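You operate a simulated robot arm through the tools that you are given. There is no shell and no other tool. Be economical: measure what you need, move in short steps, check, and stop when the job is done.

You run a simulated robot arm. Do the job below in one go: nothing can be reset, and whatever is moved stays where it is left.

TASK
Lay the 2 mm board pack on the chest top above the ribbon drawer and put the weight on it.
Fine: Use the weight on the chest top. Unlock the flat drawers, leave the lock open, shut the board drawer again. Set down upright: weight.

The check looks at the end state, three seconds after you hand in, the way a careful person would. Anything else that was tipped, shoved, dropped, spilled or broken makes it a failure.

THE ROBOT
A 6-joint arm with a two-finger parallel gripper on a trunk, on a base that drives. Base frame: it is fixed to the floor where the robot stands at the start and does not move with it; the origin is under the middle of the robot, x ahead of it, y to its left, z up. Lengths are in m, angles in degrees, forces in N, time in s.
With the tool pointing down near the work surface it reaches from about 0.14 to 0.82 m from the robot's upright axis, wherever it stands. Its first joint turns from -166.0 to 166.0 degrees. Places, roughly: board drawer [1.9, 0.7, 0.8]; board pack [2, 0.75, 0.75]; chest top above the ribbon drawer [1.2, 0.7, 0.9]; cradle catch [1.4, 0.7, 1]; drawer lock [2.5, 0.5, 0.7]; reel brake [2.6, 0.6, 1]; slider clamp [2.4, 0.6, 1]; weight [1, 0.75, 1]; winding knob [2.4, 0.7, 1]. Payload 3.91 kg.
Tool frame: the origin (TCP) lies between the finger pads and is the grasp point; the fingertips stand 0.03 m ahead of it; z points along the fingers, y is the line along which they close. The gripper opens to 0.11 m. The fingers are 0.02 m wide and 0.01 m thick; the gripper's body (0.048 by 0.112 m) begins 0.055 m behind the TCP.
Orientation is told as [roll, pitch, yaw] about the base's x, y, z axes, in that order, counted from this pose: with the fingers straight down and closing along the base's y, the tool's x points along the base's -x, its y along +y and its z along -z.

THE INTERFACE
- The arm moves only by the tool drive_tool. Its argument "commands" is a list of rows, each a list of 7 numbers: the opening, from 0 (shut) to 1 (fully open), then the shift along the base's x, y, z in units of 400 mm (1.0 is 400 mm), then the turn, a rotation vector about the base's x, y, z in units of 45 degrees (1.0 is 45 degrees). In form: [[jaw, tx, ty, tz, ax, ay, az], ...]. A call has 1 to 20 rows; each row is the pose to reach, as a shift and turn from the pose commanded when the call began. A call with a number of a shift or a turn outside -1 to 1 is refused whole. Each row takes 0.2 s and may step no farther than 0.05 m and 8.6 degrees from the row before; otherwise, or with a gripper value out of range, the whole call is refused. A pose out of reach is approached as far as the arm can. The call stops where the force on the tool passes 90 N (or 10 N more than at its start, if that is more) or the arm is blocked; 0.2 s more then pass. The fingers move at their own pace (about 0.108 m/s each) and stop on an object; they squeeze with about 40 N. The grip force told is the motor's: it shows also when the fingers shut on nothing. Time passes only in rows, and 0.2 s behind the last, so rows that repeat a pose let the fingers close. The reply holds the time, the measured pose of the TCP, the force on the tool along the base axes, the opening and the grip force, in the units named above and with some noise, with the torque about the TCP (base axes, N m) and any sound that the robot's microphone picked up, and new pictures: "show" is both (left out), scene, wrist or none.
- Cameras (640 x 400 px; columns grow to the right, rows downward): "scene" is now at [-0.0837, -0.0177, 1.315]; the picture's right is [0.04, -1.00, 0.00], its down [-0.50, -0.02, -0.86] and it looks along [0.86, 0.03, -0.50] (base axes); focal length 270 px, centre (320, 200). "wrist" rides on the gripper at [0.077, 0.007, -0.114] in the tool frame; the picture's right is [-0.09, 1.00, 0.00], its down [-0.80, -0.07, -0.59] and it looks along [-0.59, -0.05, 0.80] (tool axes); focal length 270 px, centre (320, 200). There is no depth. A picture from a camera that has moved, and an enlarged one, comes with that camera's place and axes in the base frame and with its lens. The place of the scene camera against the robot may be out by one fixed shift of up to 0.025 m in any direction.
- lift_body(by): slides the trunk up (or, below 0, down) by that many m; the arm and the scene camera ride with it, the base frame stays. It gives what a move gives, with no picture.
- drive_base(legs): drives the robot by 1 to 6 legs, each [ahead, left, turn to the left] in m, m and degrees, along the robot's own axes; the way and the turn of a leg run together, so that a leg with both is an arc; at most 1.5 m and 180 degrees a leg. The arm and the cameras ride along, it lands a little off, and it stops where it bumps. It gives what a move gives, and a new picture of the scene camera.
- pan_tilt(pan, tilt): turns the head with the scene camera to pan (to the left, within 86 degrees either way) and tilt (down, from -29 to 69), counted from straight ahead of the robot. It gives what a move gives, and a new picture of the scene camera.
- enlarge(camera, box): a new picture of the part [left, top, right, bottom] of that camera's present view, enlarged. It takes no simulated time.
- job_done(): hands the job in; it is judged then, once.

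Work in short steps. Places have to be worked out from the pictures, the camera data and where the tool is seen: move nearer, look again, correct. Check each grasp and each placing, and mend what went wrong. You have 120 turns and 260 pictures in all, those below and enlarged ones among them. Open the gripper and draw the arm clear of the work before you hand the job in, unless the task says otherwise; then end with one line.

The tools are called after "Call:" as a command line: name --pt "numbers of a row" for each row, then --argument value for the rest, lists and objects as JSON in quotes. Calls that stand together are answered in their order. drive_tool: Moves the arm, as the interface text tells. Its arguments: {"type":"object","properties":{"commands":{"type":"array"},"show":{"type":"string","enum":["both","scene","wrist","none"]}},"required":["commands"]} The other tools are called the same way: lift_body (by) slides the trunk up or down; drive_base (legs) drives the base; pan_tilt (pan, tilt) turns the head that bears the scene camera; enlarge (camera, box) takes an enlarged picture of a part of a camera's view; job_done () hands the job in.

At the start:

```text
time: 0.0
ee_pos: [0.4378, -0.0253, 0.8487]
tcp_rot: [0.0, 0.1, -0.1]
ft_force: [0.7, 0.4, -1.4]
moment: [0.01, 0.01, 0.01]
width: 0.1101
grip_force: 0.3
trunk travel left (down, up): [-0.25, 0.29]
robot x, y, heading: [0.001, 0.003, 0.1]
head pan, tilt: [2.0, 30.3]
```

scene: 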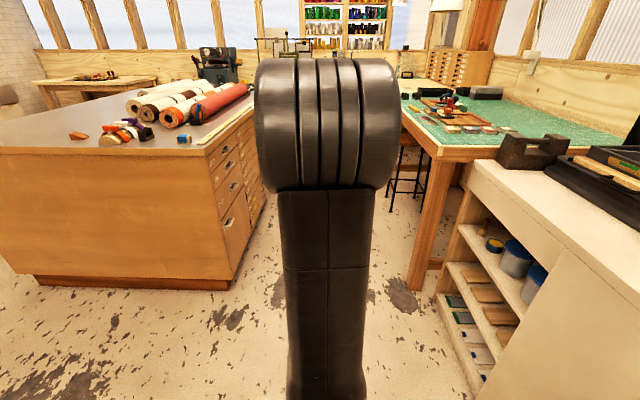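
wrist: 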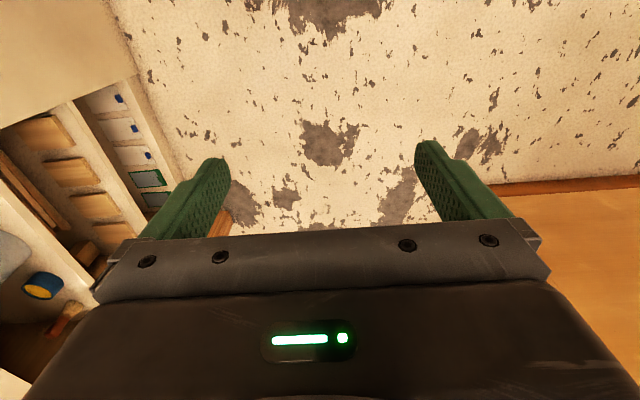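

The chest stands ahead on the left with drawers on its right face. I look closer at the chest.

Call:
enlarge --camera "scene" --box '[60, 30, 260, 160]'

Call:
enlarge --camera "scene" --box '[180, 80, 280, 280]'

```text
3.08 times, centred on (160, 95) of scene
camera zoom: at [-0.0837, -0.0177, 1.315], right [0.04, -1.0, 0.0], down [-0.5, -0.02, -0.86], along [0.86, 0.03, -0.5], focal length 831 px, centre (812, 523)
```

zoom: 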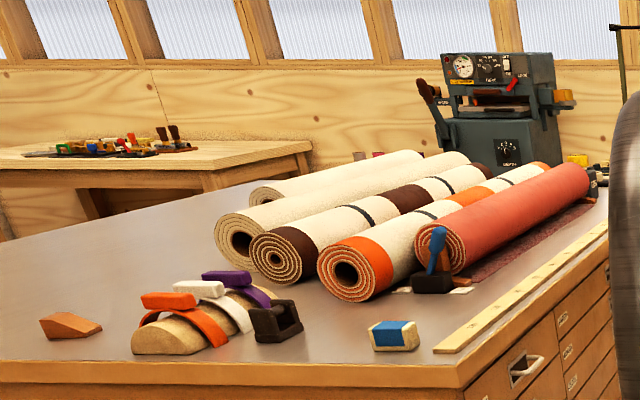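

```text
2.00 times, centred on (230, 180) of scene
camera zoom: at [-0.0837, -0.0177, 1.315], right [0.04, -1.0, 0.0], down [-0.5, -0.02, -0.86], along [0.86, 0.03, -0.5], focal length 540 px, centre (500, 240)
```

zoom: 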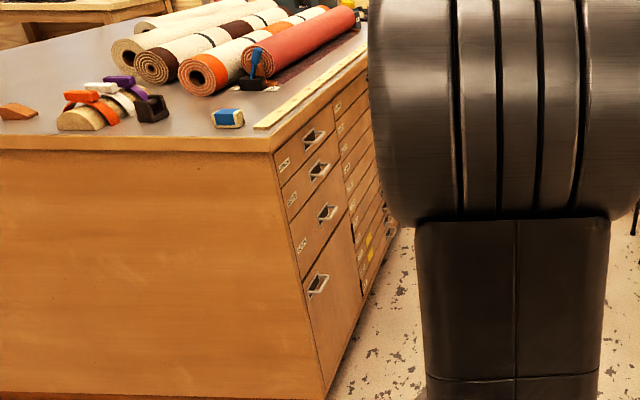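

I drive ahead along the aisle and look left at the chest.

Call:
drive_base --legs '[[1.0, 0, 0]]'

Call:
pan_tilt --pan 75 --tilt 35

```text
time: 5.2
ee_pos: [1.4356, -0.0188, 0.8472]
tcp_rot: [0.0, 0.1, 0.5]
ft_force: [0.8, -0.1, -0.6]
moment: [0.02, 0.01, -0.01]
width: 0.1099
grip_force: 0.0
trunk travel left (down, up): [-0.25, 0.29]
robot x, y, heading: [0.9951, 0.0064, 0.6]
head pan, tilt: [2.0, 30.3]
camera scene: at [0.9138, -0.0141, 1.315], right [0.04, -1.0, 0.0], down [-0.5, -0.02, -0.86], along [0.86, 0.04, -0.5], focal length 270 px, centre (320, 200)
```

scene: 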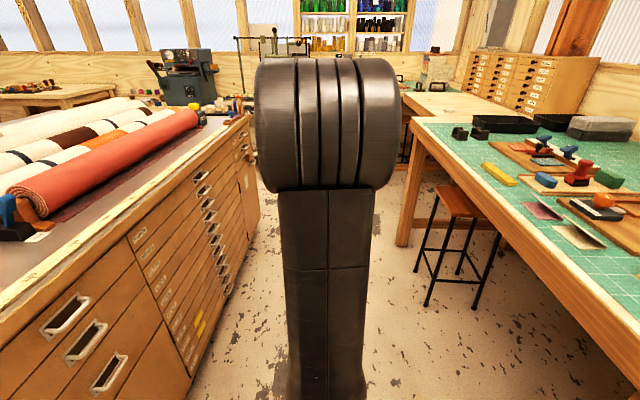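

```text
time: 6.6
ee_pos: [1.435, -0.0187, 0.8476]
tcp_rot: [0.0, 0.0, 0.5]
ft_force: [-0.4, -1.5, -0.2]
moment: [0.03, -0.03, -0.04]
width: 0.1101
grip_force: 0.2
trunk travel left (down, up): [-0.25, 0.29]
robot x, y, heading: [0.9996, -0.0006, 0.6]
head pan, tilt: [75.0, 35.0]
camera scene: at [0.8457, 0.0672, 1.3076], right [0.97, -0.25, 0.0], down [-0.14, -0.56, -0.82], along [0.21, 0.79, -0.57], focal length 270 px, centre (320, 200)
```

scene: 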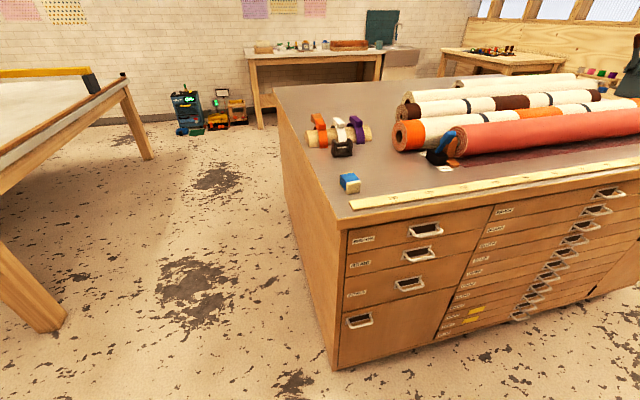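

Call:
enlarge --camera "scene" --box '[290, 90, 480, 210]'

Call:
enlarge --camera "scene" --box '[330, 180, 640, 370]'

```text
3.33 times, centred on (385, 150) of scene
camera zoom: at [0.8457, 0.0672, 1.3076], right [0.97, -0.25, 0.0], down [-0.14, -0.56, -0.82], along [0.21, 0.79, -0.57], focal length 900 px, centre (103, 367)
```

zoom: 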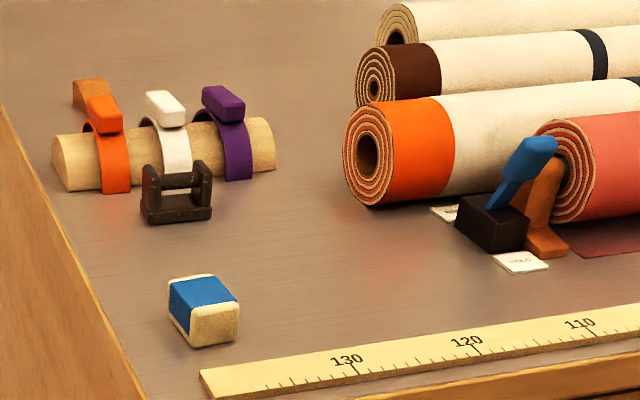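

```text
2.06 times, centred on (485, 275) of scene
camera zoom: at [0.8457, 0.0672, 1.3076], right [0.97, -0.25, 0.0], down [-0.14, -0.56, -0.82], along [0.21, 0.79, -0.57], focal length 558 px, centre (-21, 45)
```

zoom: 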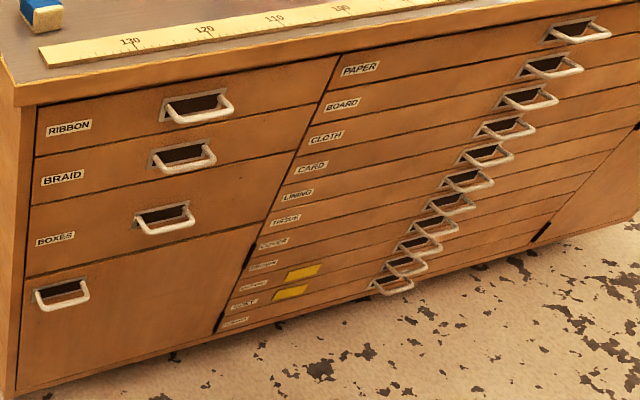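

The weight is the dark handled block; the board drawer is second in the wide bank. Next, go on towards the lock.

Call:
drive_base --legs '[[1.0, 0, 0]]'

Call:
pan_tilt --pan 60 --tilt 40

Call:
enlarge --camera "scene" --box '[320, 60, 640, 260]'

```text
time: 11.7
ee_pos: [2.4171, -0.0161, 0.8467]
tcp_rot: [0.0, 0.0, 0.1]
ft_force: [0.5, 0.5, 0.4]
moment: [-0.03, -0.04, -0.02]
width: 0.1099
grip_force: 0.0
trunk travel left (down, up): [-0.25, 0.29]
robot x, y, heading: [1.9802, 0.0086, -0.0]
head pan, tilt: [75.0, 35.0]
camera scene: at [1.8286, 0.0731, 1.3076], right [0.97, -0.26, 0.0], down [-0.15, -0.55, -0.82], along [0.21, 0.79, -0.57], focal length 270 px, centre (320, 200)
```

scene: 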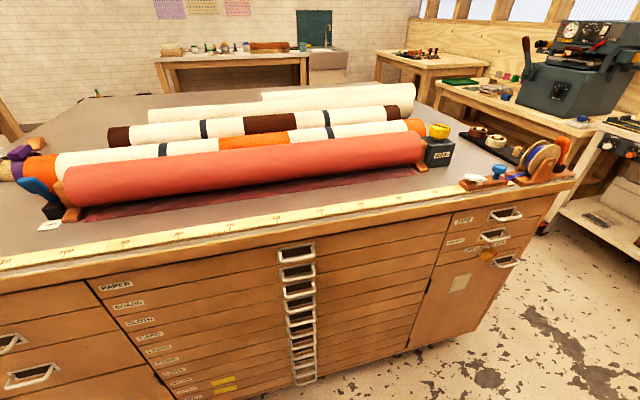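

```text
time: 12.5
ee_pos: [2.4171, -0.0179, 0.8482]
tcp_rot: [0.0, 0.0, 0.2]
ft_force: [-0.5, 1.0, 0.0]
moment: [0.0, -0.01, 0.03]
width: 0.1099
grip_force: 0.0
trunk travel left (down, up): [-0.25, 0.29]
robot x, y, heading: [1.9822, 0.0087, 0.2]
head pan, tilt: [60.0, 40.0]
camera scene: at [1.8484, 0.0618, 1.3001], right [0.87, -0.5, 0.0], down [-0.32, -0.56, -0.77], along [0.38, 0.66, -0.64], focal length 270 px, centre (320, 200)
```

scene: 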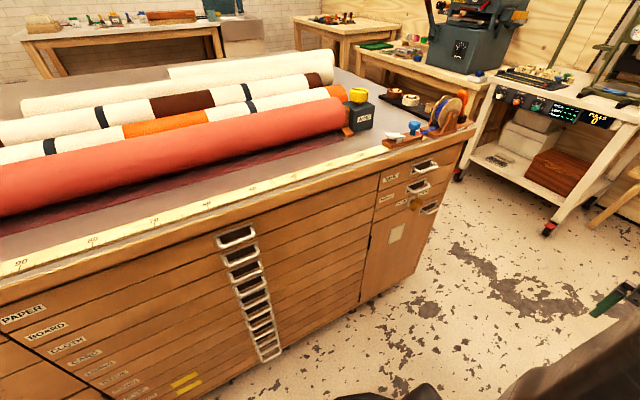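

```text
2.00 times, centred on (480, 160) of scene
camera zoom: at [1.8484, 0.0618, 1.3001], right [0.87, -0.5, 0.0], down [-0.32, -0.56, -0.77], along [0.38, 0.66, -0.64], focal length 540 px, centre (0, 280)
```

zoom: 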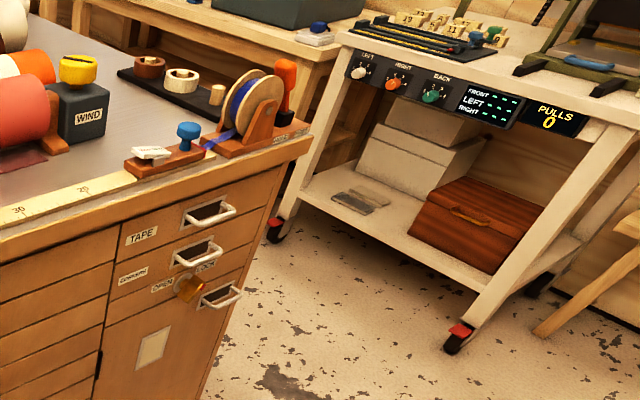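

The lock knob is near (2.52, ~0.5, 0.66), between OPEN (left) and LOCK (right). I park before it, slightly back, and look at it.

Call:
drive_base --legs '[[0.48, -0.08, 0]]'

Call:
pan_tilt --pan 80 --tilt 45

Call:
enlarge --camera "scene" --box '[260, 170, 420, 270]'

```text
time: 15.4
ee_pos: [2.9032, -0.0918, 0.8479]
tcp_rot: [0.0, 0.0, 0.5]
ft_force: [0.2, 0.1, -0.2]
moment: [0.03, -0.01, 0.02]
width: 0.1099
grip_force: 0.0
trunk travel left (down, up): [-0.25, 0.29]
robot x, y, heading: [2.4654, -0.0663, 0.5]
head pan, tilt: [60.0, 40.0]
camera scene: at [2.334, -0.0167, 1.3], right [0.87, -0.49, 0.0], down [-0.32, -0.56, -0.77], along [0.38, 0.67, -0.64], focal length 270 px, centre (320, 200)
```

scene: 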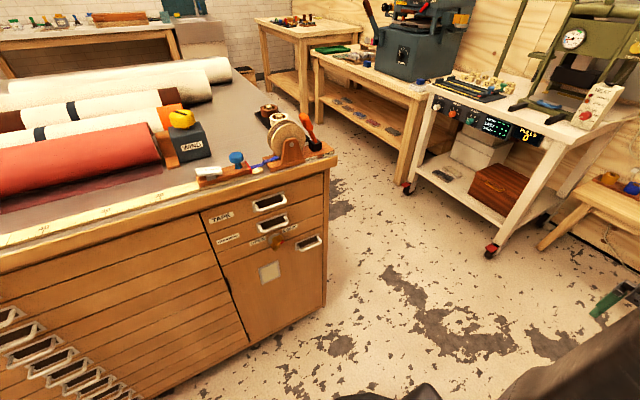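

```text
time: 16.2
ee_pos: [2.9041, -0.0915, 0.8472]
tcp_rot: [0.0, 0.0, 0.6]
ft_force: [0.0, -0.1, -0.8]
moment: [-0.04, -0.02, 0.03]
width: 0.1099
grip_force: 0.0
trunk travel left (down, up): [-0.25, 0.29]
robot x, y, heading: [2.4703, -0.0678, 0.6]
head pan, tilt: [80.0, 45.0]
camera scene: at [2.3056, -0.0105, 1.2928], right [0.99, -0.17, 0.0], down [-0.12, -0.7, -0.71], along [0.12, 0.7, -0.71], focal length 270 px, centre (320, 200)
```

scene: 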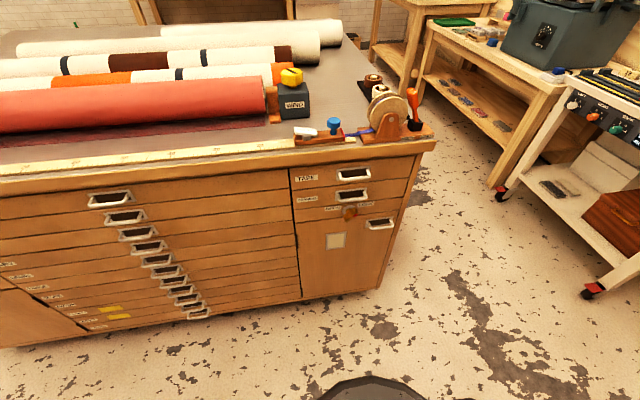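

```text
4.00 times, centred on (340, 220) of scene
camera zoom: at [2.3056, -0.0105, 1.2928], right [0.99, -0.17, 0.0], down [-0.12, -0.7, -0.71], along [0.12, 0.7, -0.71], focal length 1080 px, centre (240, 120)
```

zoom: 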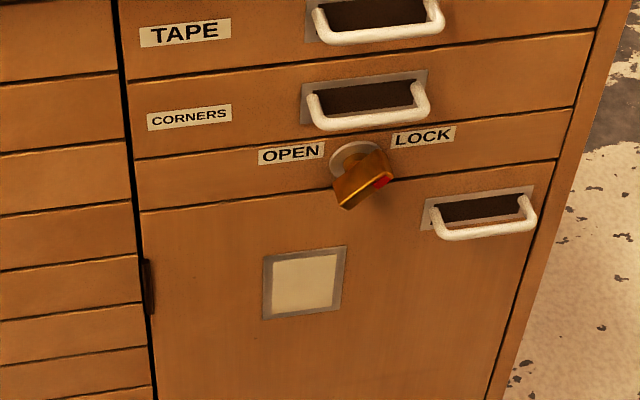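

Triangulating gives the knob near (2.484, 0.506, 0.695). I turn the robot to face the chest; the arm radius stays clear of it.

Call:
pan_tilt --pan -80 --tilt 50

Call:
drive_base --legs '[[0, 0, 90]]'

```text
time: 18.7
ee_pos: [2.9036, -0.0908, 0.8471]
tcp_rot: [0.0, -0.1, 0.5]
ft_force: [0.3, -0.1, 0.7]
moment: [-0.01, 0.01, 0.0]
width: 0.1101
grip_force: 0.0
trunk travel left (down, up): [-0.25, 0.29]
robot x, y, heading: [2.4659, -0.0657, 0.6]
head pan, tilt: [-80.0, 50.0]
camera scene: at [2.3062, -0.1664, 1.2859], right [-0.98, -0.18, 0.0], down [-0.14, 0.75, -0.64], along [0.12, -0.63, -0.77], focal length 270 px, centre (320, 200)
```

scene: 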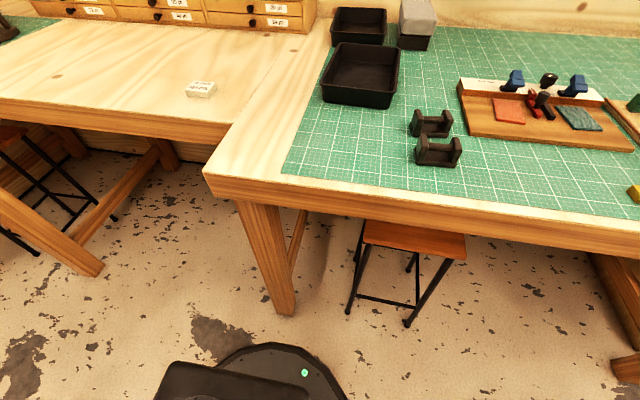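

```text
time: 22.9
ee_pos: [2.4965, 0.3677, 0.8482]
tcp_rot: [0.0, -0.1, 89.6]
ft_force: [-0.1, -0.3, -0.7]
moment: [0.0, -0.01, 0.01]
width: 0.1099
grip_force: 0.1
trunk travel left (down, up): [-0.25, 0.29]
robot x, y, heading: [2.4637, -0.0692, 89.7]
head pan, tilt: [-80.0, 50.0]
camera scene: at [2.537, -0.2463, 1.2859], right [0.17, -0.99, 0.0], down [-0.76, -0.13, -0.64], along [0.63, 0.11, -0.77], focal length 270 px, centre (320, 200)
```

scene: 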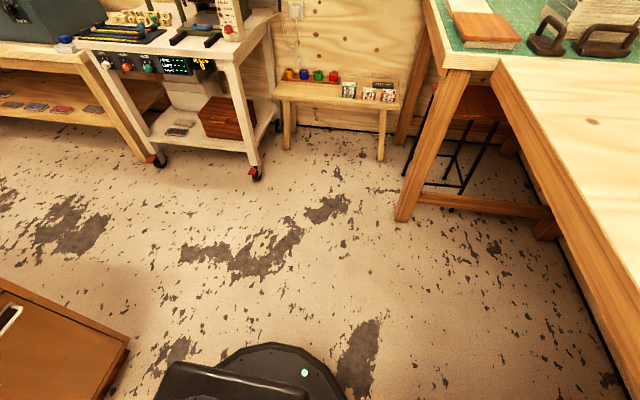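

Table legs behind are at y≈-0.52, so I can back off 0.1 m. Then I tilt the tool to horizontal in steps.

Call:
drive_base --legs '[[-0.1, 0, 0]]'

Call:
drive_tool --pt "1 0 -0.02 -0.03 0.17 0 0" --pt "1 0 -0.03 -0.06 0.34 0 0" --pt "1 0 -0.04 -0.09 0.51 0 0" --pt "1 0 -0.04 -0.12 0.68 0 0" --pt "1 0 -0.04 -0.15 0.84 0 0" --pt "1 0 -0.04 -0.18 1.0 0 0" --show "none"

Call:
drive_tool --pt "1 0 0 -0.03 0.17 0 0" --pt "1 0 0 -0.06 0.34 0 0" --pt "1 0 0 -0.09 0.51 0 0" --pt "1 0 0 -0.12 0.68 0 0" --pt "1 0 0 -0.15 0.84 0 0" --pt "1 0 0 -0.17 1.0 0 0" --pt "1 0 0 -0.17 1.0 0 0" --show "wrist"

Call:
pan_tilt --pan 0 --tilt 40

```text
time: 24.0
ee_pos: [2.4947, 0.2699, 0.8478]
tcp_rot: [0.0, -0.1, 89.7]
ft_force: [0.1, 0.6, 0.0]
moment: [-0.02, 0.02, -0.04]
width: 0.11
grip_force: 0.0
trunk travel left (down, up): [-0.25, 0.29]
robot x, y, heading: [2.4691, -0.1671, 89.3]
head pan, tilt: [-80.0, 50.0]
camera scene: at [2.5363, -0.3458, 1.2859], right [0.17, -0.99, 0.0], down [-0.76, -0.13, -0.64], along [0.63, 0.11, -0.77], focal length 270 px, centre (320, 200)
```

scene: 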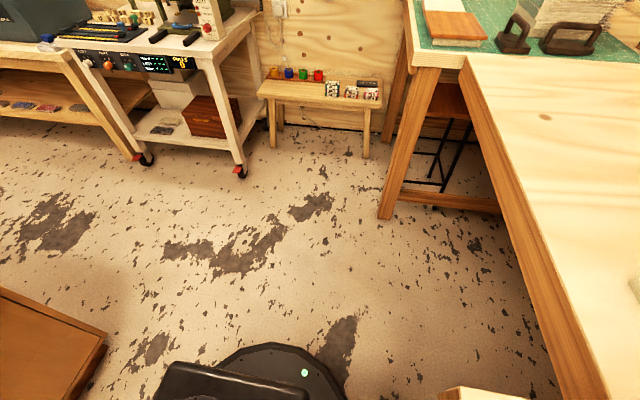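

```text
time: 25.4
ee_pos: [2.4948, 0.2538, 0.7753]
tcp_rot: [0.2, -45.0, 89.8]
ft_force: [0.1, 0.1, -0.2]
moment: [0.03, 0.01, -0.03]
width: 0.1101
grip_force: 0.0
out of reach, approached as far as the arm can: row 5
trunk travel left (down, up): [-0.25, 0.29]
robot x, y, heading: [2.4669, -0.1688, 89.3]
head pan, tilt: [-80.0, 50.0]
```

```text
time: 27.0
ee_pos: [2.4857, 0.2821, 0.7202]
tcp_rot: [74.3, -89.6, 15.6]
ft_force: [0.2, 0.5, 0.8]
moment: [-0.02, -0.02, 0.0]
width: 0.1101
grip_force: 0.0
out of reach, approached as far as the arm can: row 6, 7
trunk travel left (down, up): [-0.25, 0.29]
robot x, y, heading: [2.4628, -0.1685, 89.7]
head pan, tilt: [-80.0, 50.0]
camera wrist: at [2.478, 0.1671, 0.6444], right [-1.0, 0.0, 0.09], down [0.07, -0.59, 0.8], along [0.06, 0.81, 0.59], focal length 270 px, centre (320, 200)
```

wrist: 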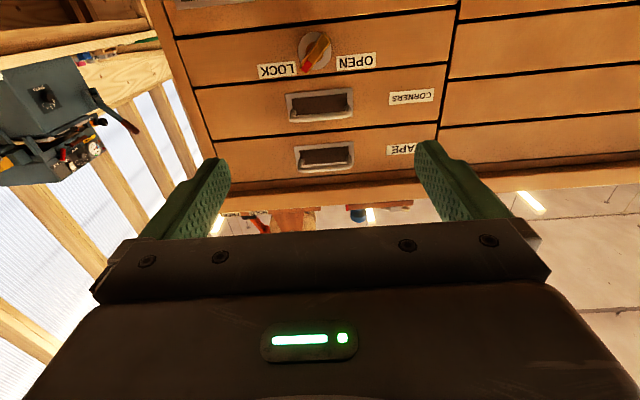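

```text
time: 28.6
ee_pos: [2.4855, 0.2812, 0.7189]
tcp_rot: [67.9, -89.6, 22.0]
ft_force: [0.4, 0.9, -0.5]
moment: [0.01, 0.01, 0.0]
width: 0.11
grip_force: 0.1
trunk travel left (down, up): [-0.25, 0.29]
robot x, y, heading: [2.4682, -0.1667, 89.6]
head pan, tilt: [0.0, 40.0]
camera scene: at [2.461, -0.2737, 1.3], right [1.0, -0.01, 0.0], down [0.0, -0.64, -0.77], along [0.01, 0.77, -0.64], focal length 270 px, centre (320, 200)
```

scene: 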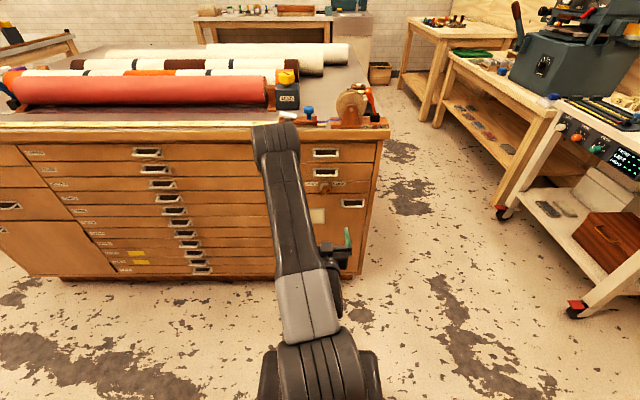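

Tool is horizontal; knob comes out near (2.489, ~0.5, 0.69). I enlarge to see its bar and pointer.

Call:
enlarge --camera "wrist" --box '[240, 10, 400, 110]'

```text
4.00 times, centred on (320, 60) of wrist
camera zoom: at [2.478, 0.167, 0.6446], right [-1.0, 0.0, 0.09], down [0.07, -0.59, 0.8], along [0.06, 0.81, 0.59], focal length 1081 px, centre (320, 760)
```

zoom: 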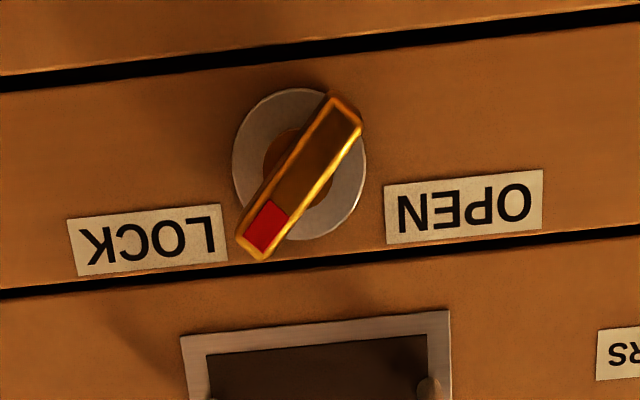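

Bar points ~54° to the upper right (LOCK). I roll the tool +36° about y to straddle the bar, align to (2.489, 0.691), narrow the jaw and come to y≈0.40.

Call:
drive_tool --pt "0.6 0.003 0.05 -0.02 0 0.16 0" --pt "0.6 0.006 0.1 -0.04 0 0.32 0" --pt "0.6 0.009 0.15 -0.06 0 0.48 0" --pt "0.6 0.009 0.2 -0.07 0 0.64 0" --pt "0.6 0.009 0.25 -0.07 0 0.8 0" --pt "0.6 0.009 0.3 -0.07 0 0.8 0" --show "wrist"

```text
time: 30.0
ee_pos: [2.4902, 0.4019, 0.6929]
tcp_rot: [90.0, -53.5, 0.1]
ft_force: [-0.2, -1.0, 0.8]
moment: [-0.02, -0.02, -0.03]
width: 0.066
grip_force: 0.0
trunk travel left (down, up): [-0.25, 0.29]
robot x, y, heading: [2.4647, -0.1666, 89.6]
head pan, tilt: [0.0, 40.0]
camera wrist: at [2.4394, 0.2874, 0.6359], right [-0.75, 0.0, 0.66], down [0.53, -0.59, 0.6], along [0.39, 0.8, 0.44], focal length 270 px, centre (320, 200)
```

wrist: 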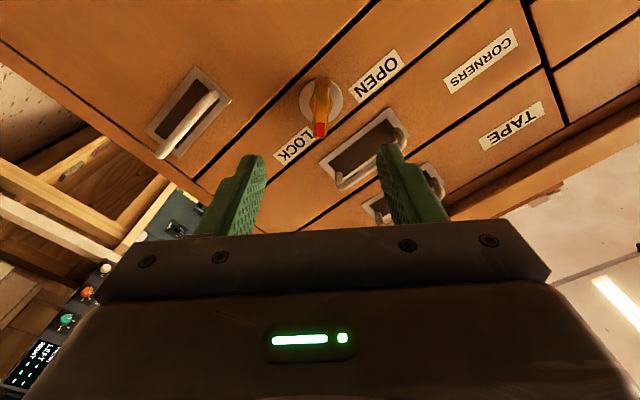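

Bar is aligned with the jaw; it sits around y≈0.54. Move in to 0.47 and look.

Call:
drive_tool --pt "0.6 0 0.08 0 0 0 0" --pt "0.6 0 0.17 0 0 0 0" --pt "0.6 0 0.2 0 0 0 0" --show "wrist"

```text
time: 30.8
ee_pos: [2.4887, 0.4829, 0.6933]
tcp_rot: [90.0, -53.7, 0.0]
ft_force: [-0.5, 0.7, -0.6]
moment: [0.0, 0.02, -0.01]
width: 0.066
grip_force: 0.1
trunk travel left (down, up): [-0.25, 0.29]
robot x, y, heading: [2.4662, -0.1687, 89.9]
head pan, tilt: [0.0, 40.0]
camera wrist: at [2.4376, 0.3679, 0.6368], right [-0.75, 0.0, 0.66], down [0.53, -0.59, 0.6], along [0.39, 0.8, 0.45], focal length 270 px, centre (320, 200)
```

wrist: 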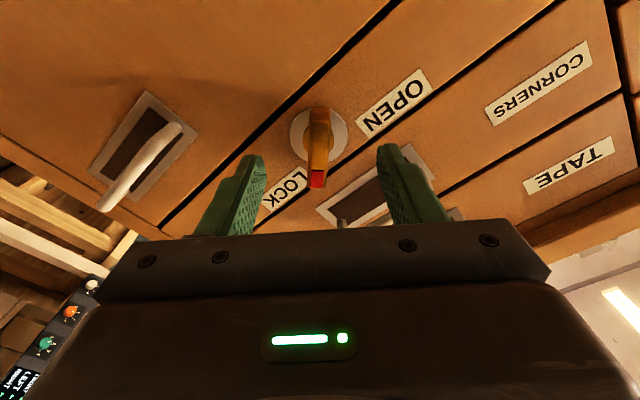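

Bar front face is near (2.486, 0.515, 0.686). Small shift and advance 22 mm, then close.

Call:
drive_tool --pt "0.6 -0.006 0.01 -0.015 0 0 0" --pt "0.6 -0.006 0.04 -0.015 0 0 0" --pt "0.6 -0.006 0.06 -0.015 0 0 0" --show "wrist"

```text
time: 31.6
ee_pos: [2.4876, 0.5061, 0.6874]
tcp_rot: [89.9, -53.5, 0.0]
ft_force: [-0.1, -0.5, 0.4]
moment: [0.02, 0.04, 0.02]
width: 0.0661
grip_force: 0.0
trunk travel left (down, up): [-0.25, 0.29]
robot x, y, heading: [2.4638, -0.1704, 89.7]
head pan, tilt: [0.0, 40.0]
camera wrist: at [2.4357, 0.3911, 0.6304], right [-0.75, 0.0, 0.66], down [0.53, -0.59, 0.6], along [0.39, 0.8, 0.45], focal length 270 px, centre (320, 200)
```

wrist: 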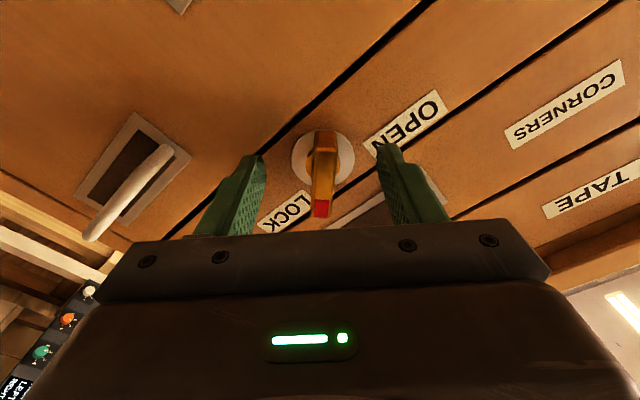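

The tips straddle the bar near its root. Close.

Call:
drive_tool --pt "0 0 0 0 0 0 0" --pt "0 0 0 0 0 0 0" --pt "0 0 0 0 0 0 0" --show "wrist"

```text
time: 32.4
ee_pos: [2.4854, 0.506, 0.6873]
tcp_rot: [90.0, -53.7, 0.0]
ft_force: [-6.3, 1.3, 3.0]
moment: [-0.49, -0.04, 0.36]
width: 0.0128
grip_force: 44.6
trunk travel left (down, up): [-0.25, 0.29]
robot x, y, heading: [2.4661, -0.1694, 90.0]
head pan, tilt: [0.0, 40.0]
camera wrist: at [2.4348, 0.3911, 0.6306], right [-0.75, 0.0, 0.66], down [0.53, -0.59, 0.6], along [0.39, 0.8, 0.45], focal length 270 px, centre (320, 200)
```

wrist: 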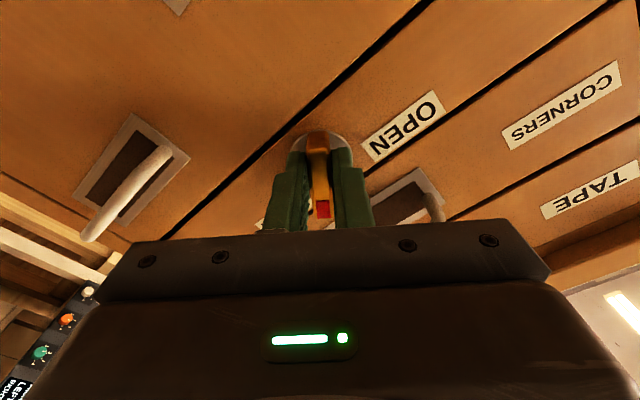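

Gripped (12.8 mm). Turn counter-clockwise (−y) by 45° first.

Call:
drive_tool --pt "0 -0.006 0 0.003 0 -0.1 0" --pt "0 -0.006 0 0.003 0 -0.25 0" --pt "0 -0.006 0 0.003 0 -0.4 0" --pt "0 -0.006 0 0.003 0 -0.55 0" --pt "0 -0.006 0 0.003 0 -0.7 0" --pt "0 -0.006 0 0.003 0 -0.85 0" --pt "0 -0.006 0 0.003 0 -1 0" --show "wrist"

```text
time: 34.0
ee_pos: [2.4911, 0.5061, 0.6868]
tcp_rot: [-89.0, -81.5, 178.5]
ft_force: [40.2, 5.7, -13.9]
moment: [-0.24, 0.28, -0.03]
width: 0.0129
grip_force: 45.0
trunk travel left (down, up): [-0.25, 0.29]
robot x, y, heading: [2.4641, -0.1675, 89.5]
head pan, tilt: [0.0, 40.0]
camera wrist: at [2.4946, 0.3908, 0.6106], right [-1.0, 0.01, -0.06], down [-0.05, -0.59, 0.8], along [-0.03, 0.81, 0.59], focal length 270 px, centre (320, 200)
```

wrist: 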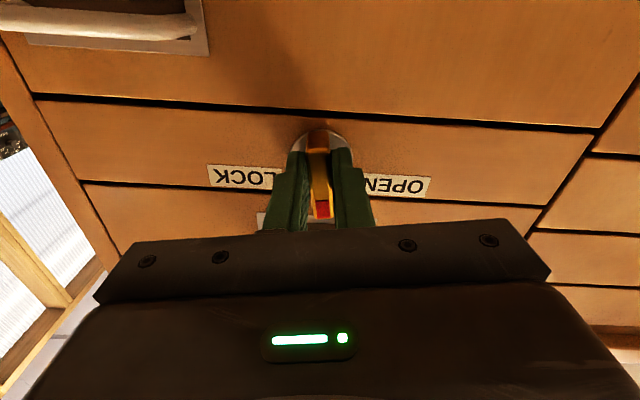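

The knob axis lies ~9 mm above my TCP, so the tool must follow an arc. I relieve the side load and continue another 40° along that arc.

Call:
drive_tool --pt "0 0.019 0 -0.006 0 0 0" --pt "0 0.019 0 -0.006 0 -0.1 0" --pt "0 0.023 0 -0.005 0 -0.25 0" --pt "0 0.027 0 -0.004 0 -0.4 0" --pt "0 0.03 0 -0.002 0 -0.55 0" --pt "0 0.032 0 0.0 0 -0.7 0" --pt "0 0.034 0 0.002 0 -0.85 0" --show "wrist"

```text
time: 35.6
ee_pos: [2.4948, 0.5059, 0.6887]
tcp_rot: [-90.0, -43.0, -179.8]
ft_force: [-16.6, -4.1, -3.5]
moment: [0.73, 1.12, 0.2]
width: 0.0129
grip_force: 44.8
trunk travel left (down, up): [-0.25, 0.29]
robot x, y, heading: [2.4661, -0.1655, 89.6]
head pan, tilt: [0.0, 40.0]
camera wrist: at [2.5477, 0.3913, 0.6321], right [-0.74, 0.0, -0.67], down [-0.53, -0.6, 0.6], along [-0.4, 0.8, 0.44], focal length 270 px, centre (320, 200)
```

wrist: 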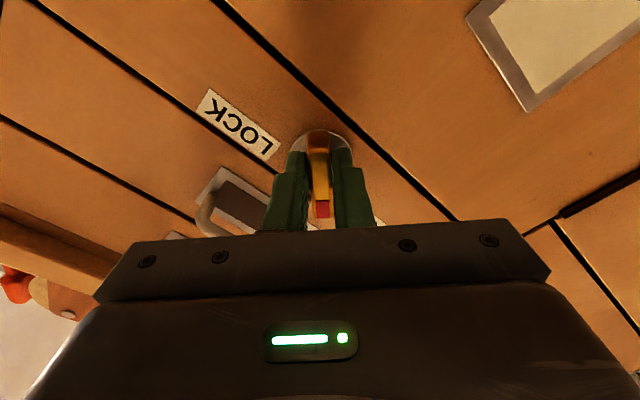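

Turned about 84°; torque is rising. I push a few degrees more to feel for the stop.

Call:
drive_tool --pt "0 -0.008 0 0.0 0 -0.07 0" --pt "0 -0.008 0 0.002 0 -0.15 0" --pt "0 -0.008 0 0.002 0 -0.2 0" --show "none"

```text
time: 36.4
ee_pos: [2.4955, 0.5058, 0.6896]
tcp_rot: [-89.9, -34.0, 180.1]
ft_force: [-12.1, -4.6, -8.6]
moment: [0.04, 1.31, 0.26]
width: 0.0165
grip_force: 45.0
trunk travel left (down, up): [-0.25, 0.29]
robot x, y, heading: [2.4647, -0.1701, 89.6]
head pan, tilt: [0.0, 40.0]
```

The width grew to 16.5 mm: fingers twisted on the bar, so it's at its stop. Release, back off, and look.

Call:
drive_tool --pt "0.6 0 0 0 0 0.1 0" --pt "0.6 0 0 0 0 0.15 0" --pt "0.6 0 -0.05 0 0 0.15 0" --pt "0.6 0 -0.15 0 0 0.15 0" --pt "0.6 0 -0.25 0 0 0.3 0" --show "wrist"

Call:
enlarge --camera "wrist" --box '[240, 50, 400, 150]'

```text
time: 37.6
ee_pos: [2.4935, 0.4057, 0.6912]
tcp_rot: [-90.0, -47.6, -180.0]
ft_force: [-0.4, 0.1, -0.4]
moment: [0.03, 0.0, 0.02]
width: 0.0657
grip_force: 0.0
trunk travel left (down, up): [-0.25, 0.29]
robot x, y, heading: [2.4654, -0.1724, 89.2]
head pan, tilt: [0.0, 40.0]
camera wrist: at [2.5403, 0.2911, 0.6297], right [-0.8, 0.0, -0.61], down [-0.49, -0.6, 0.64], along [-0.36, 0.8, 0.47], focal length 270 px, centre (320, 200)
```

wrist: 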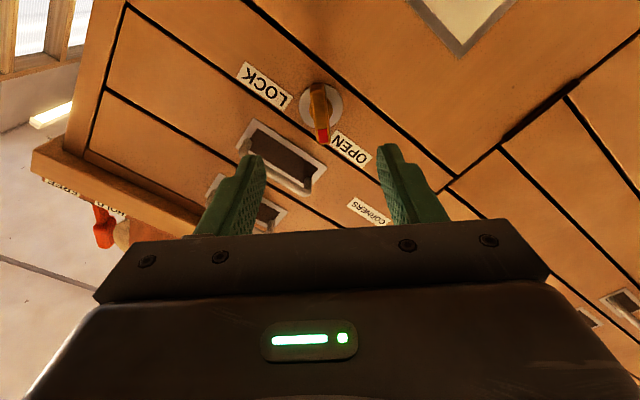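

```text
4.00 times, centred on (320, 100) of wrist
camera zoom: at [2.5403, 0.2911, 0.6297], right [-0.8, 0.0, -0.61], down [-0.49, -0.6, 0.64], along [-0.36, 0.8, 0.47], focal length 1081 px, centre (320, 600)
```

zoom: 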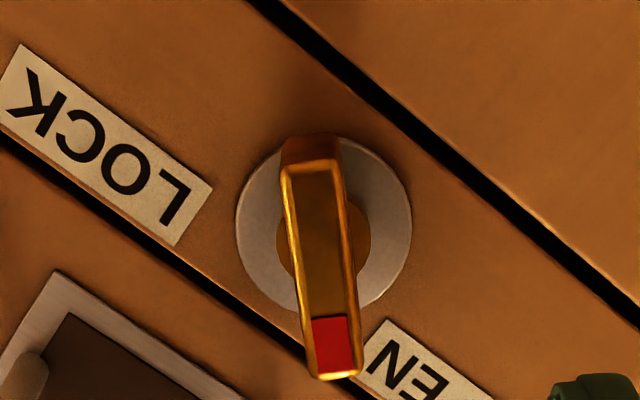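

Red mark points at OPEN; lock done. Now retract, roll the tool so it closes vertically, and shift the base left to the board drawer handle (~x 1.89, z 0.777).

Call:
drive_tool --pt "0.6 0 -0.1 0.02 0 -0.16 0" --pt "0.6 0 -0.18 0.04 0 -0.32 0" --pt "0.6 0 -0.25 0.06 0 -0.48 0" --pt "0.6 0 -0.25 0.08 0 -0.64 0" --pt "0.6 0 -0.25 0.1 0 -0.8 0" --pt "0.6 0 -0.25 0.1 0 -0.96 0" --show "none"

Call:
drive_tool --pt "0.6 0 0 0.02 0 -0.1 0" --pt "0.6 0 0 0.05 0 -0.2 0" --show "none"

Call:
drive_base --legs '[[0, 0.52, 0]]'

Call:
drive_tool --pt "0.5 0 0 0 0 0 0" --show "wrist"

```text
time: 39.0
ee_pos: [2.4951, 0.3055, 0.73]
tcp_rot: [-89.9, -4.2, -179.9]
ft_force: [0.0, -1.2, 0.3]
moment: [-0.01, 0.03, -0.01]
width: 0.0662
grip_force: 0.0
trunk travel left (down, up): [-0.25, 0.29]
robot x, y, heading: [2.466, -0.1653, 89.6]
head pan, tilt: [0.0, 40.0]
```

```text
time: 39.6
ee_pos: [2.496, 0.3041, 0.7515]
tcp_rot: [-90.0, 4.7, -179.9]
ft_force: [0.7, -0.4, 0.3]
moment: [-0.04, -0.01, -0.02]
width: 0.0663
grip_force: 0.0
trunk travel left (down, up): [-0.25, 0.29]
robot x, y, heading: [2.465, -0.1699, 89.7]
head pan, tilt: [0.0, 40.0]
```

```text
time: 42.6
ee_pos: [1.9767, 0.3112, 0.7509]
tcp_rot: [-89.9, 4.6, 179.3]
ft_force: [-0.8, -0.7, 0.3]
moment: [0.01, 0.01, -0.04]
width: 0.0661
grip_force: 0.0
trunk travel left (down, up): [-0.25, 0.29]
robot x, y, heading: [1.9398, -0.1629, 89.0]
head pan, tilt: [0.0, 40.0]
camera scene: at [1.9361, -0.2672, 1.3001], right [1.0, -0.02, 0.0], down [-0.01, -0.64, -0.77], along [0.01, 0.77, -0.64], focal length 270 px, centre (320, 200)
```

scene: 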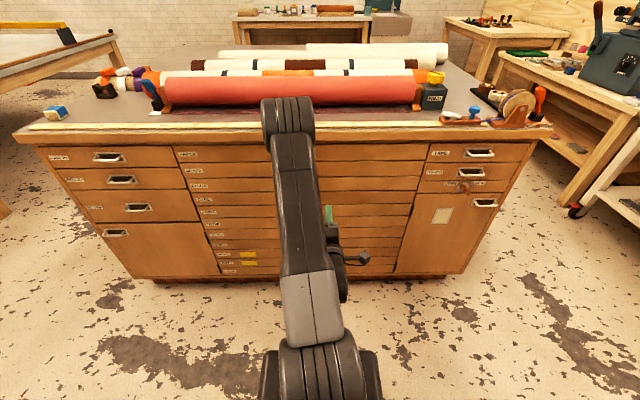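

```text
time: 43.0
ee_pos: [1.9769, 0.3109, 0.7509]
tcp_rot: [-90.0, 4.6, 179.2]
ft_force: [-0.1, 0.1, 0.1]
moment: [0.02, -0.01, 0.04]
width: 0.0552
grip_force: 0.1
trunk travel left (down, up): [-0.25, 0.29]
robot x, y, heading: [1.9399, -0.1602, 89.1]
head pan, tilt: [0.0, 40.0]
camera wrist: at [2.053, 0.1951, 0.7507], right [-0.01, 0.0, -1.0], down [-0.81, -0.58, 0.01], along [-0.58, 0.81, 0.01], focal length 270 px, centre (320, 200)
```

wrist: 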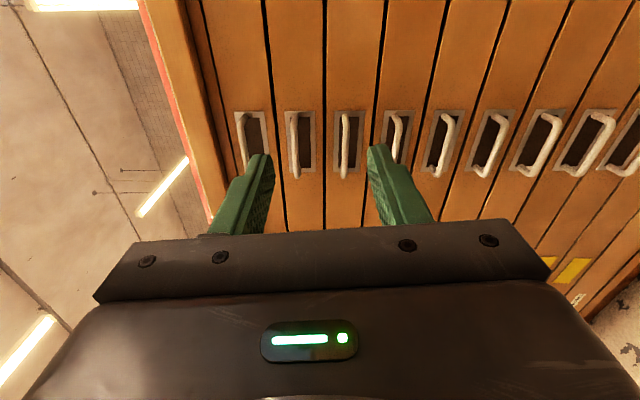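

Board handle (second from the left in this view) is at about (1.912, 0.51, 0.785). I align and approach to y 0.42.

Call:
drive_tool --pt "0.5 -0.06 0.05 0.04 0 0.1 0" --pt "0.5 -0.12 0.12 0.08 0 0.1 0" --pt "0.5 -0.162 0.2 0.085 0 0.1 0" --pt "0.5 -0.162 0.28 0.085 0 0.1 0" --show "wrist"

```text
time: 44.0
ee_pos: [1.9108, 0.4209, 0.7858]
tcp_rot: [-89.9, 0.1, 179.2]
ft_force: [0.1, -1.0, -0.4]
moment: [-0.01, 0.03, -0.01]
width: 0.0551
grip_force: 0.1
trunk travel left (down, up): [-0.25, 0.29]
robot x, y, heading: [1.9384, -0.1602, 89.1]
head pan, tilt: [0.0, 40.0]
camera wrist: at [1.9868, 0.3052, 0.7803], right [-0.09, 0.0, -1.0], down [-0.81, -0.59, 0.07], along [-0.58, 0.81, 0.05], focal length 270 px, centre (320, 200)
```

wrist: 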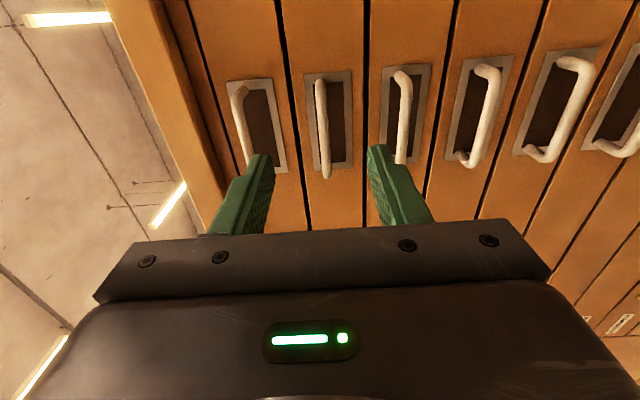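

Aligned in height (z≈0.786). Advance so the tips pass the bar, then look.

Call:
drive_tool --pt "0.5 -0.01 0.1 0 0 0 0" --pt "0.5 -0.015 0.17 0 0 0 0" --pt "0.5 -0.015 0.21 0 0 0 0" --show "wrist"

```text
time: 44.8
ee_pos: [1.9055, 0.5062, 0.7856]
tcp_rot: [-89.8, 0.1, 179.3]
ft_force: [-0.5, 0.6, 0.3]
moment: [0.04, 0.01, 0.02]
width: 0.055
grip_force: 0.1
trunk travel left (down, up): [-0.25, 0.29]
robot x, y, heading: [1.9429, -0.1602, 88.9]
head pan, tilt: [0.0, 40.0]
camera wrist: at [1.9813, 0.3903, 0.779], right [-0.09, 0.0, -1.0], down [-0.81, -0.59, 0.07], along [-0.58, 0.81, 0.05], focal length 270 px, centre (320, 200)
```

wrist: 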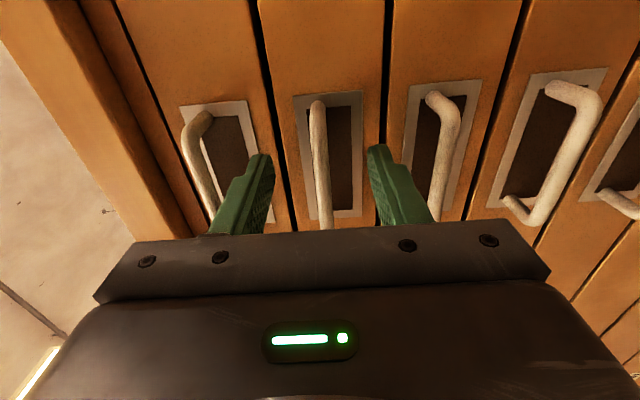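

Triangulation suggests the bar is farther (y≈0.56). Advance 35 mm more and check.

Call:
drive_tool --pt "0.5 -0.02 0.04 0 0 0 0" --pt "0.5 -0.03 0.08 0 0 0 0" --show "wrist"

```text
time: 45.4
ee_pos: [1.8994, 0.5191, 0.7845]
tcp_rot: [-89.5, 0.1, 178.9]
ft_force: [0.6, -49.3, 9.2]
moment: [1.9, 0.2, 0.46]
width: 0.0583
grip_force: 3.0
trunk travel left (down, up): [-0.25, 0.29]
robot x, y, heading: [1.9429, -0.1636, 88.9]
head pan, tilt: [0.0, 40.0]
stopped in row 2: the force on the tool passed its limit at 110 N (the readings are from after the stop); the commanded pose is now the measured one
camera wrist: at [1.9736, 0.4034, 0.7784], right [-0.09, -0.01, -1.0], down [-0.81, -0.58, 0.08], along [-0.58, 0.82, 0.04], focal length 270 px, centre (320, 200)
```

wrist: 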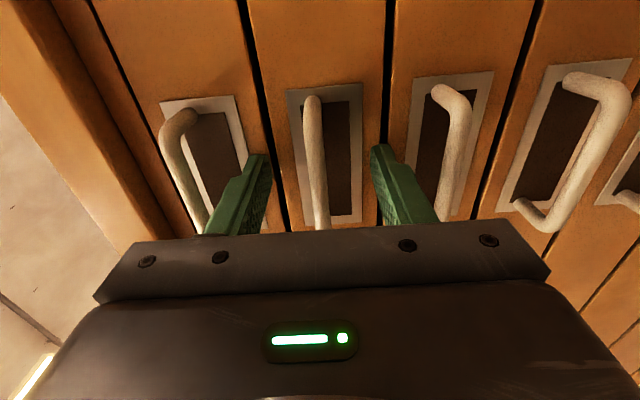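

Fingertips hit the drawer face at y≈0.548. Back off 6 mm and close on the bar.

Call:
drive_tool --pt "0.5 0 -0.018 0 0 0 0" --pt "0 0 -0.018 0 0 0 0" --pt "0 0 -0.018 0 0 0 0" --pt "0 0 -0.018 0 0 0 0" --show "wrist"

```text
time: 46.4
ee_pos: [1.8986, 0.5173, 0.7825]
tcp_rot: [-89.6, 0.1, 179.0]
ft_force: [-0.4, 1.2, 27.1]
moment: [0.03, 0.07, 0.34]
width: 0.0086
grip_force: 45.0
trunk travel left (down, up): [-0.25, 0.29]
robot x, y, heading: [1.9407, -0.164, 88.8]
head pan, tilt: [0.0, 40.0]
camera wrist: at [1.973, 0.4015, 0.7784], right [-0.09, -0.01, -1.0], down [-0.81, -0.58, 0.07], along [-0.58, 0.81, 0.05], focal length 270 px, centre (320, 200)
```

wrist: 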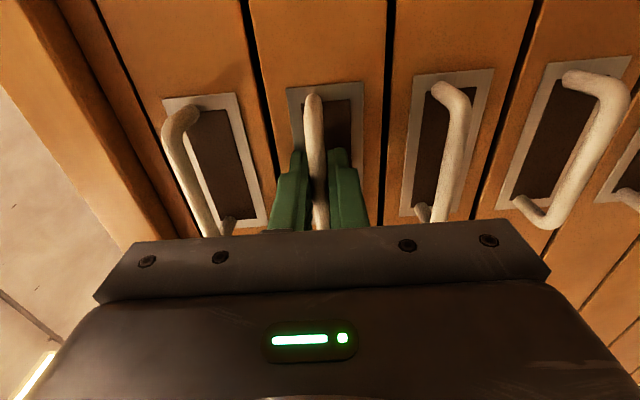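

Gripping the bar. Ease up 3 mm and pull straight out ~0.18 m.

Call:
drive_tool --pt "0 0 0 0.008 0 0 0" --pt "0 0 -0.06 0.008 0 0 0" --pt "0 0 -0.12 0.008 0 0 0" --pt "0 0 -0.18 0.008 0 0 0" --pt "0 0 -0.24 0.008 0 0 0" --pt "0 0 -0.3 0.008 0 0 0" --pt "0 0 -0.36 0.008 0 0 0" --pt "0 0 -0.42 0.008 0 0 0" --pt "0 0 -0.48 0.008 0 0 0" --show "both"

```text
time: 48.4
ee_pos: [1.8978, 0.3255, 0.783]
tcp_rot: [-89.2, 0.2, 178.8]
ft_force: [1.5, -1.0, 20.4]
moment: [-0.06, 0.11, 0.49]
width: 0.0087
grip_force: 44.8
trunk travel left (down, up): [-0.25, 0.29]
robot x, y, heading: [1.9418, -0.165, 88.8]
head pan, tilt: [0.0, 40.0]
camera scene: at [1.9363, -0.27, 1.3], right [1.0, -0.02, 0.0], down [-0.01, -0.64, -0.77], along [0.01, 0.77, -0.64], focal length 270 px, centre (320, 200)
camera wrist: at [1.9729, 0.2095, 0.7795], right [-0.08, -0.01, -1.0], down [-0.81, -0.58, 0.08], along [-0.58, 0.82, 0.04], focal length 270 px, centre (320, 200)
```

scene: 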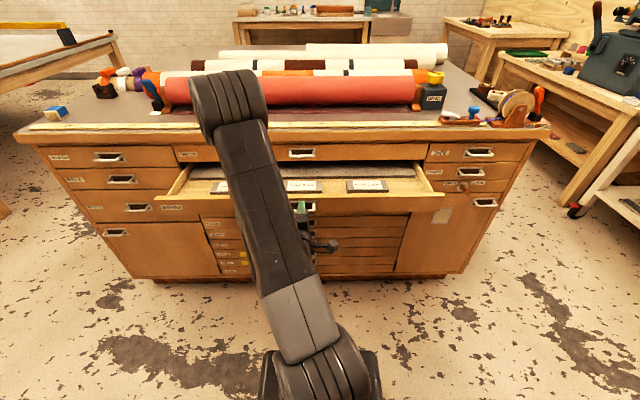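
wrist: 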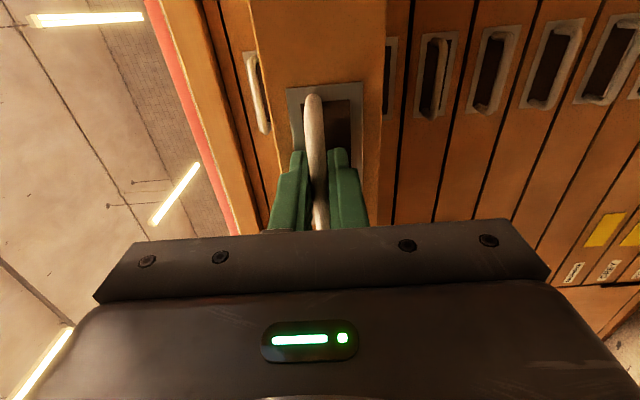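

The drawer is open 0.19 m with labelled packs inside. Look closer.

Call:
enlarge --camera "scene" --box '[160, 150, 460, 220]'

```text
2.13 times, centred on (310, 185) of scene
camera zoom: at [1.9363, -0.27, 1.3], right [1.0, -0.02, 0.0], down [-0.01, -0.64, -0.77], along [0.01, 0.77, -0.64], focal length 576 px, centre (341, 232)
```

zoom: 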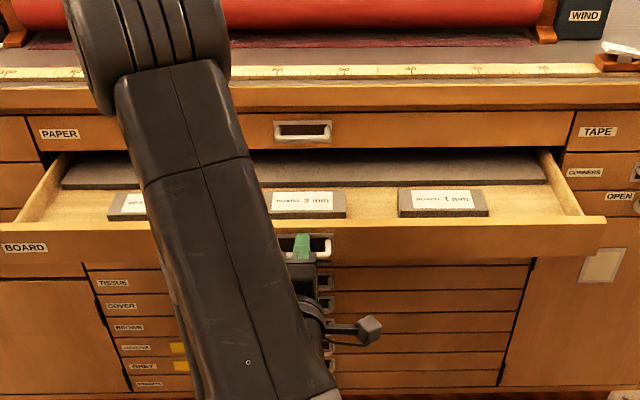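

Three packs; I need to read them. Release the handle, back off, and raise the arm.

Call:
drive_tool --pt "0.5 0 0 0 0 0 0" --pt "0.5 0 0 0 0 0 0" --pt "0.5 0.0 -0.07 0 0 0 0" --pt "0.5 0.0 -0.15 0.0 0 0 0" --pt "0.5 0.0 -0.15 0.12 0 0 0" --pt "0.5 0.0 -0.15 0.24 0 0 0" --pt "0.5 0.0 -0.15 0.36 0 0 0" --pt "0.5 0.0 -0.15 0.48 0 0 0" --pt "0.5 0.0 -0.15 0.6 0 0 0" --show "scene"

```text
time: 50.4
ee_pos: [1.8959, 0.2669, 1.0235]
tcp_rot: [-89.2, 0.1, 179.1]
ft_force: [-0.9, 0.5, -0.4]
moment: [0.04, 0.0, -0.02]
width: 0.0551
grip_force: 0.1
trunk travel left (down, up): [-0.25, 0.29]
robot x, y, heading: [1.9383, -0.1687, 89.1]
head pan, tilt: [0.0, 40.0]
camera scene: at [1.9366, -0.2688, 1.2993], right [1.0, -0.03, 0.0], down [-0.02, -0.65, -0.76], along [0.02, 0.76, -0.65], focal length 270 px, centre (320, 200)
```

scene: 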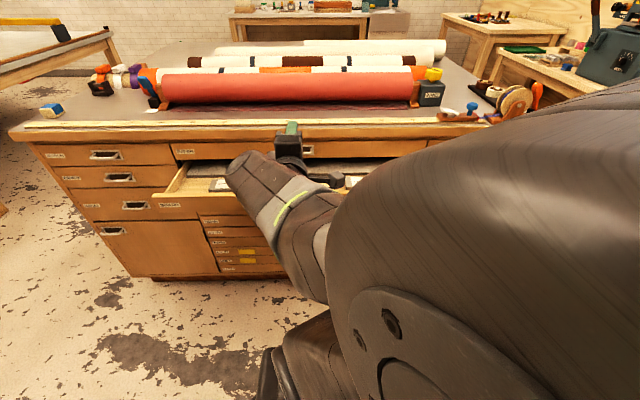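

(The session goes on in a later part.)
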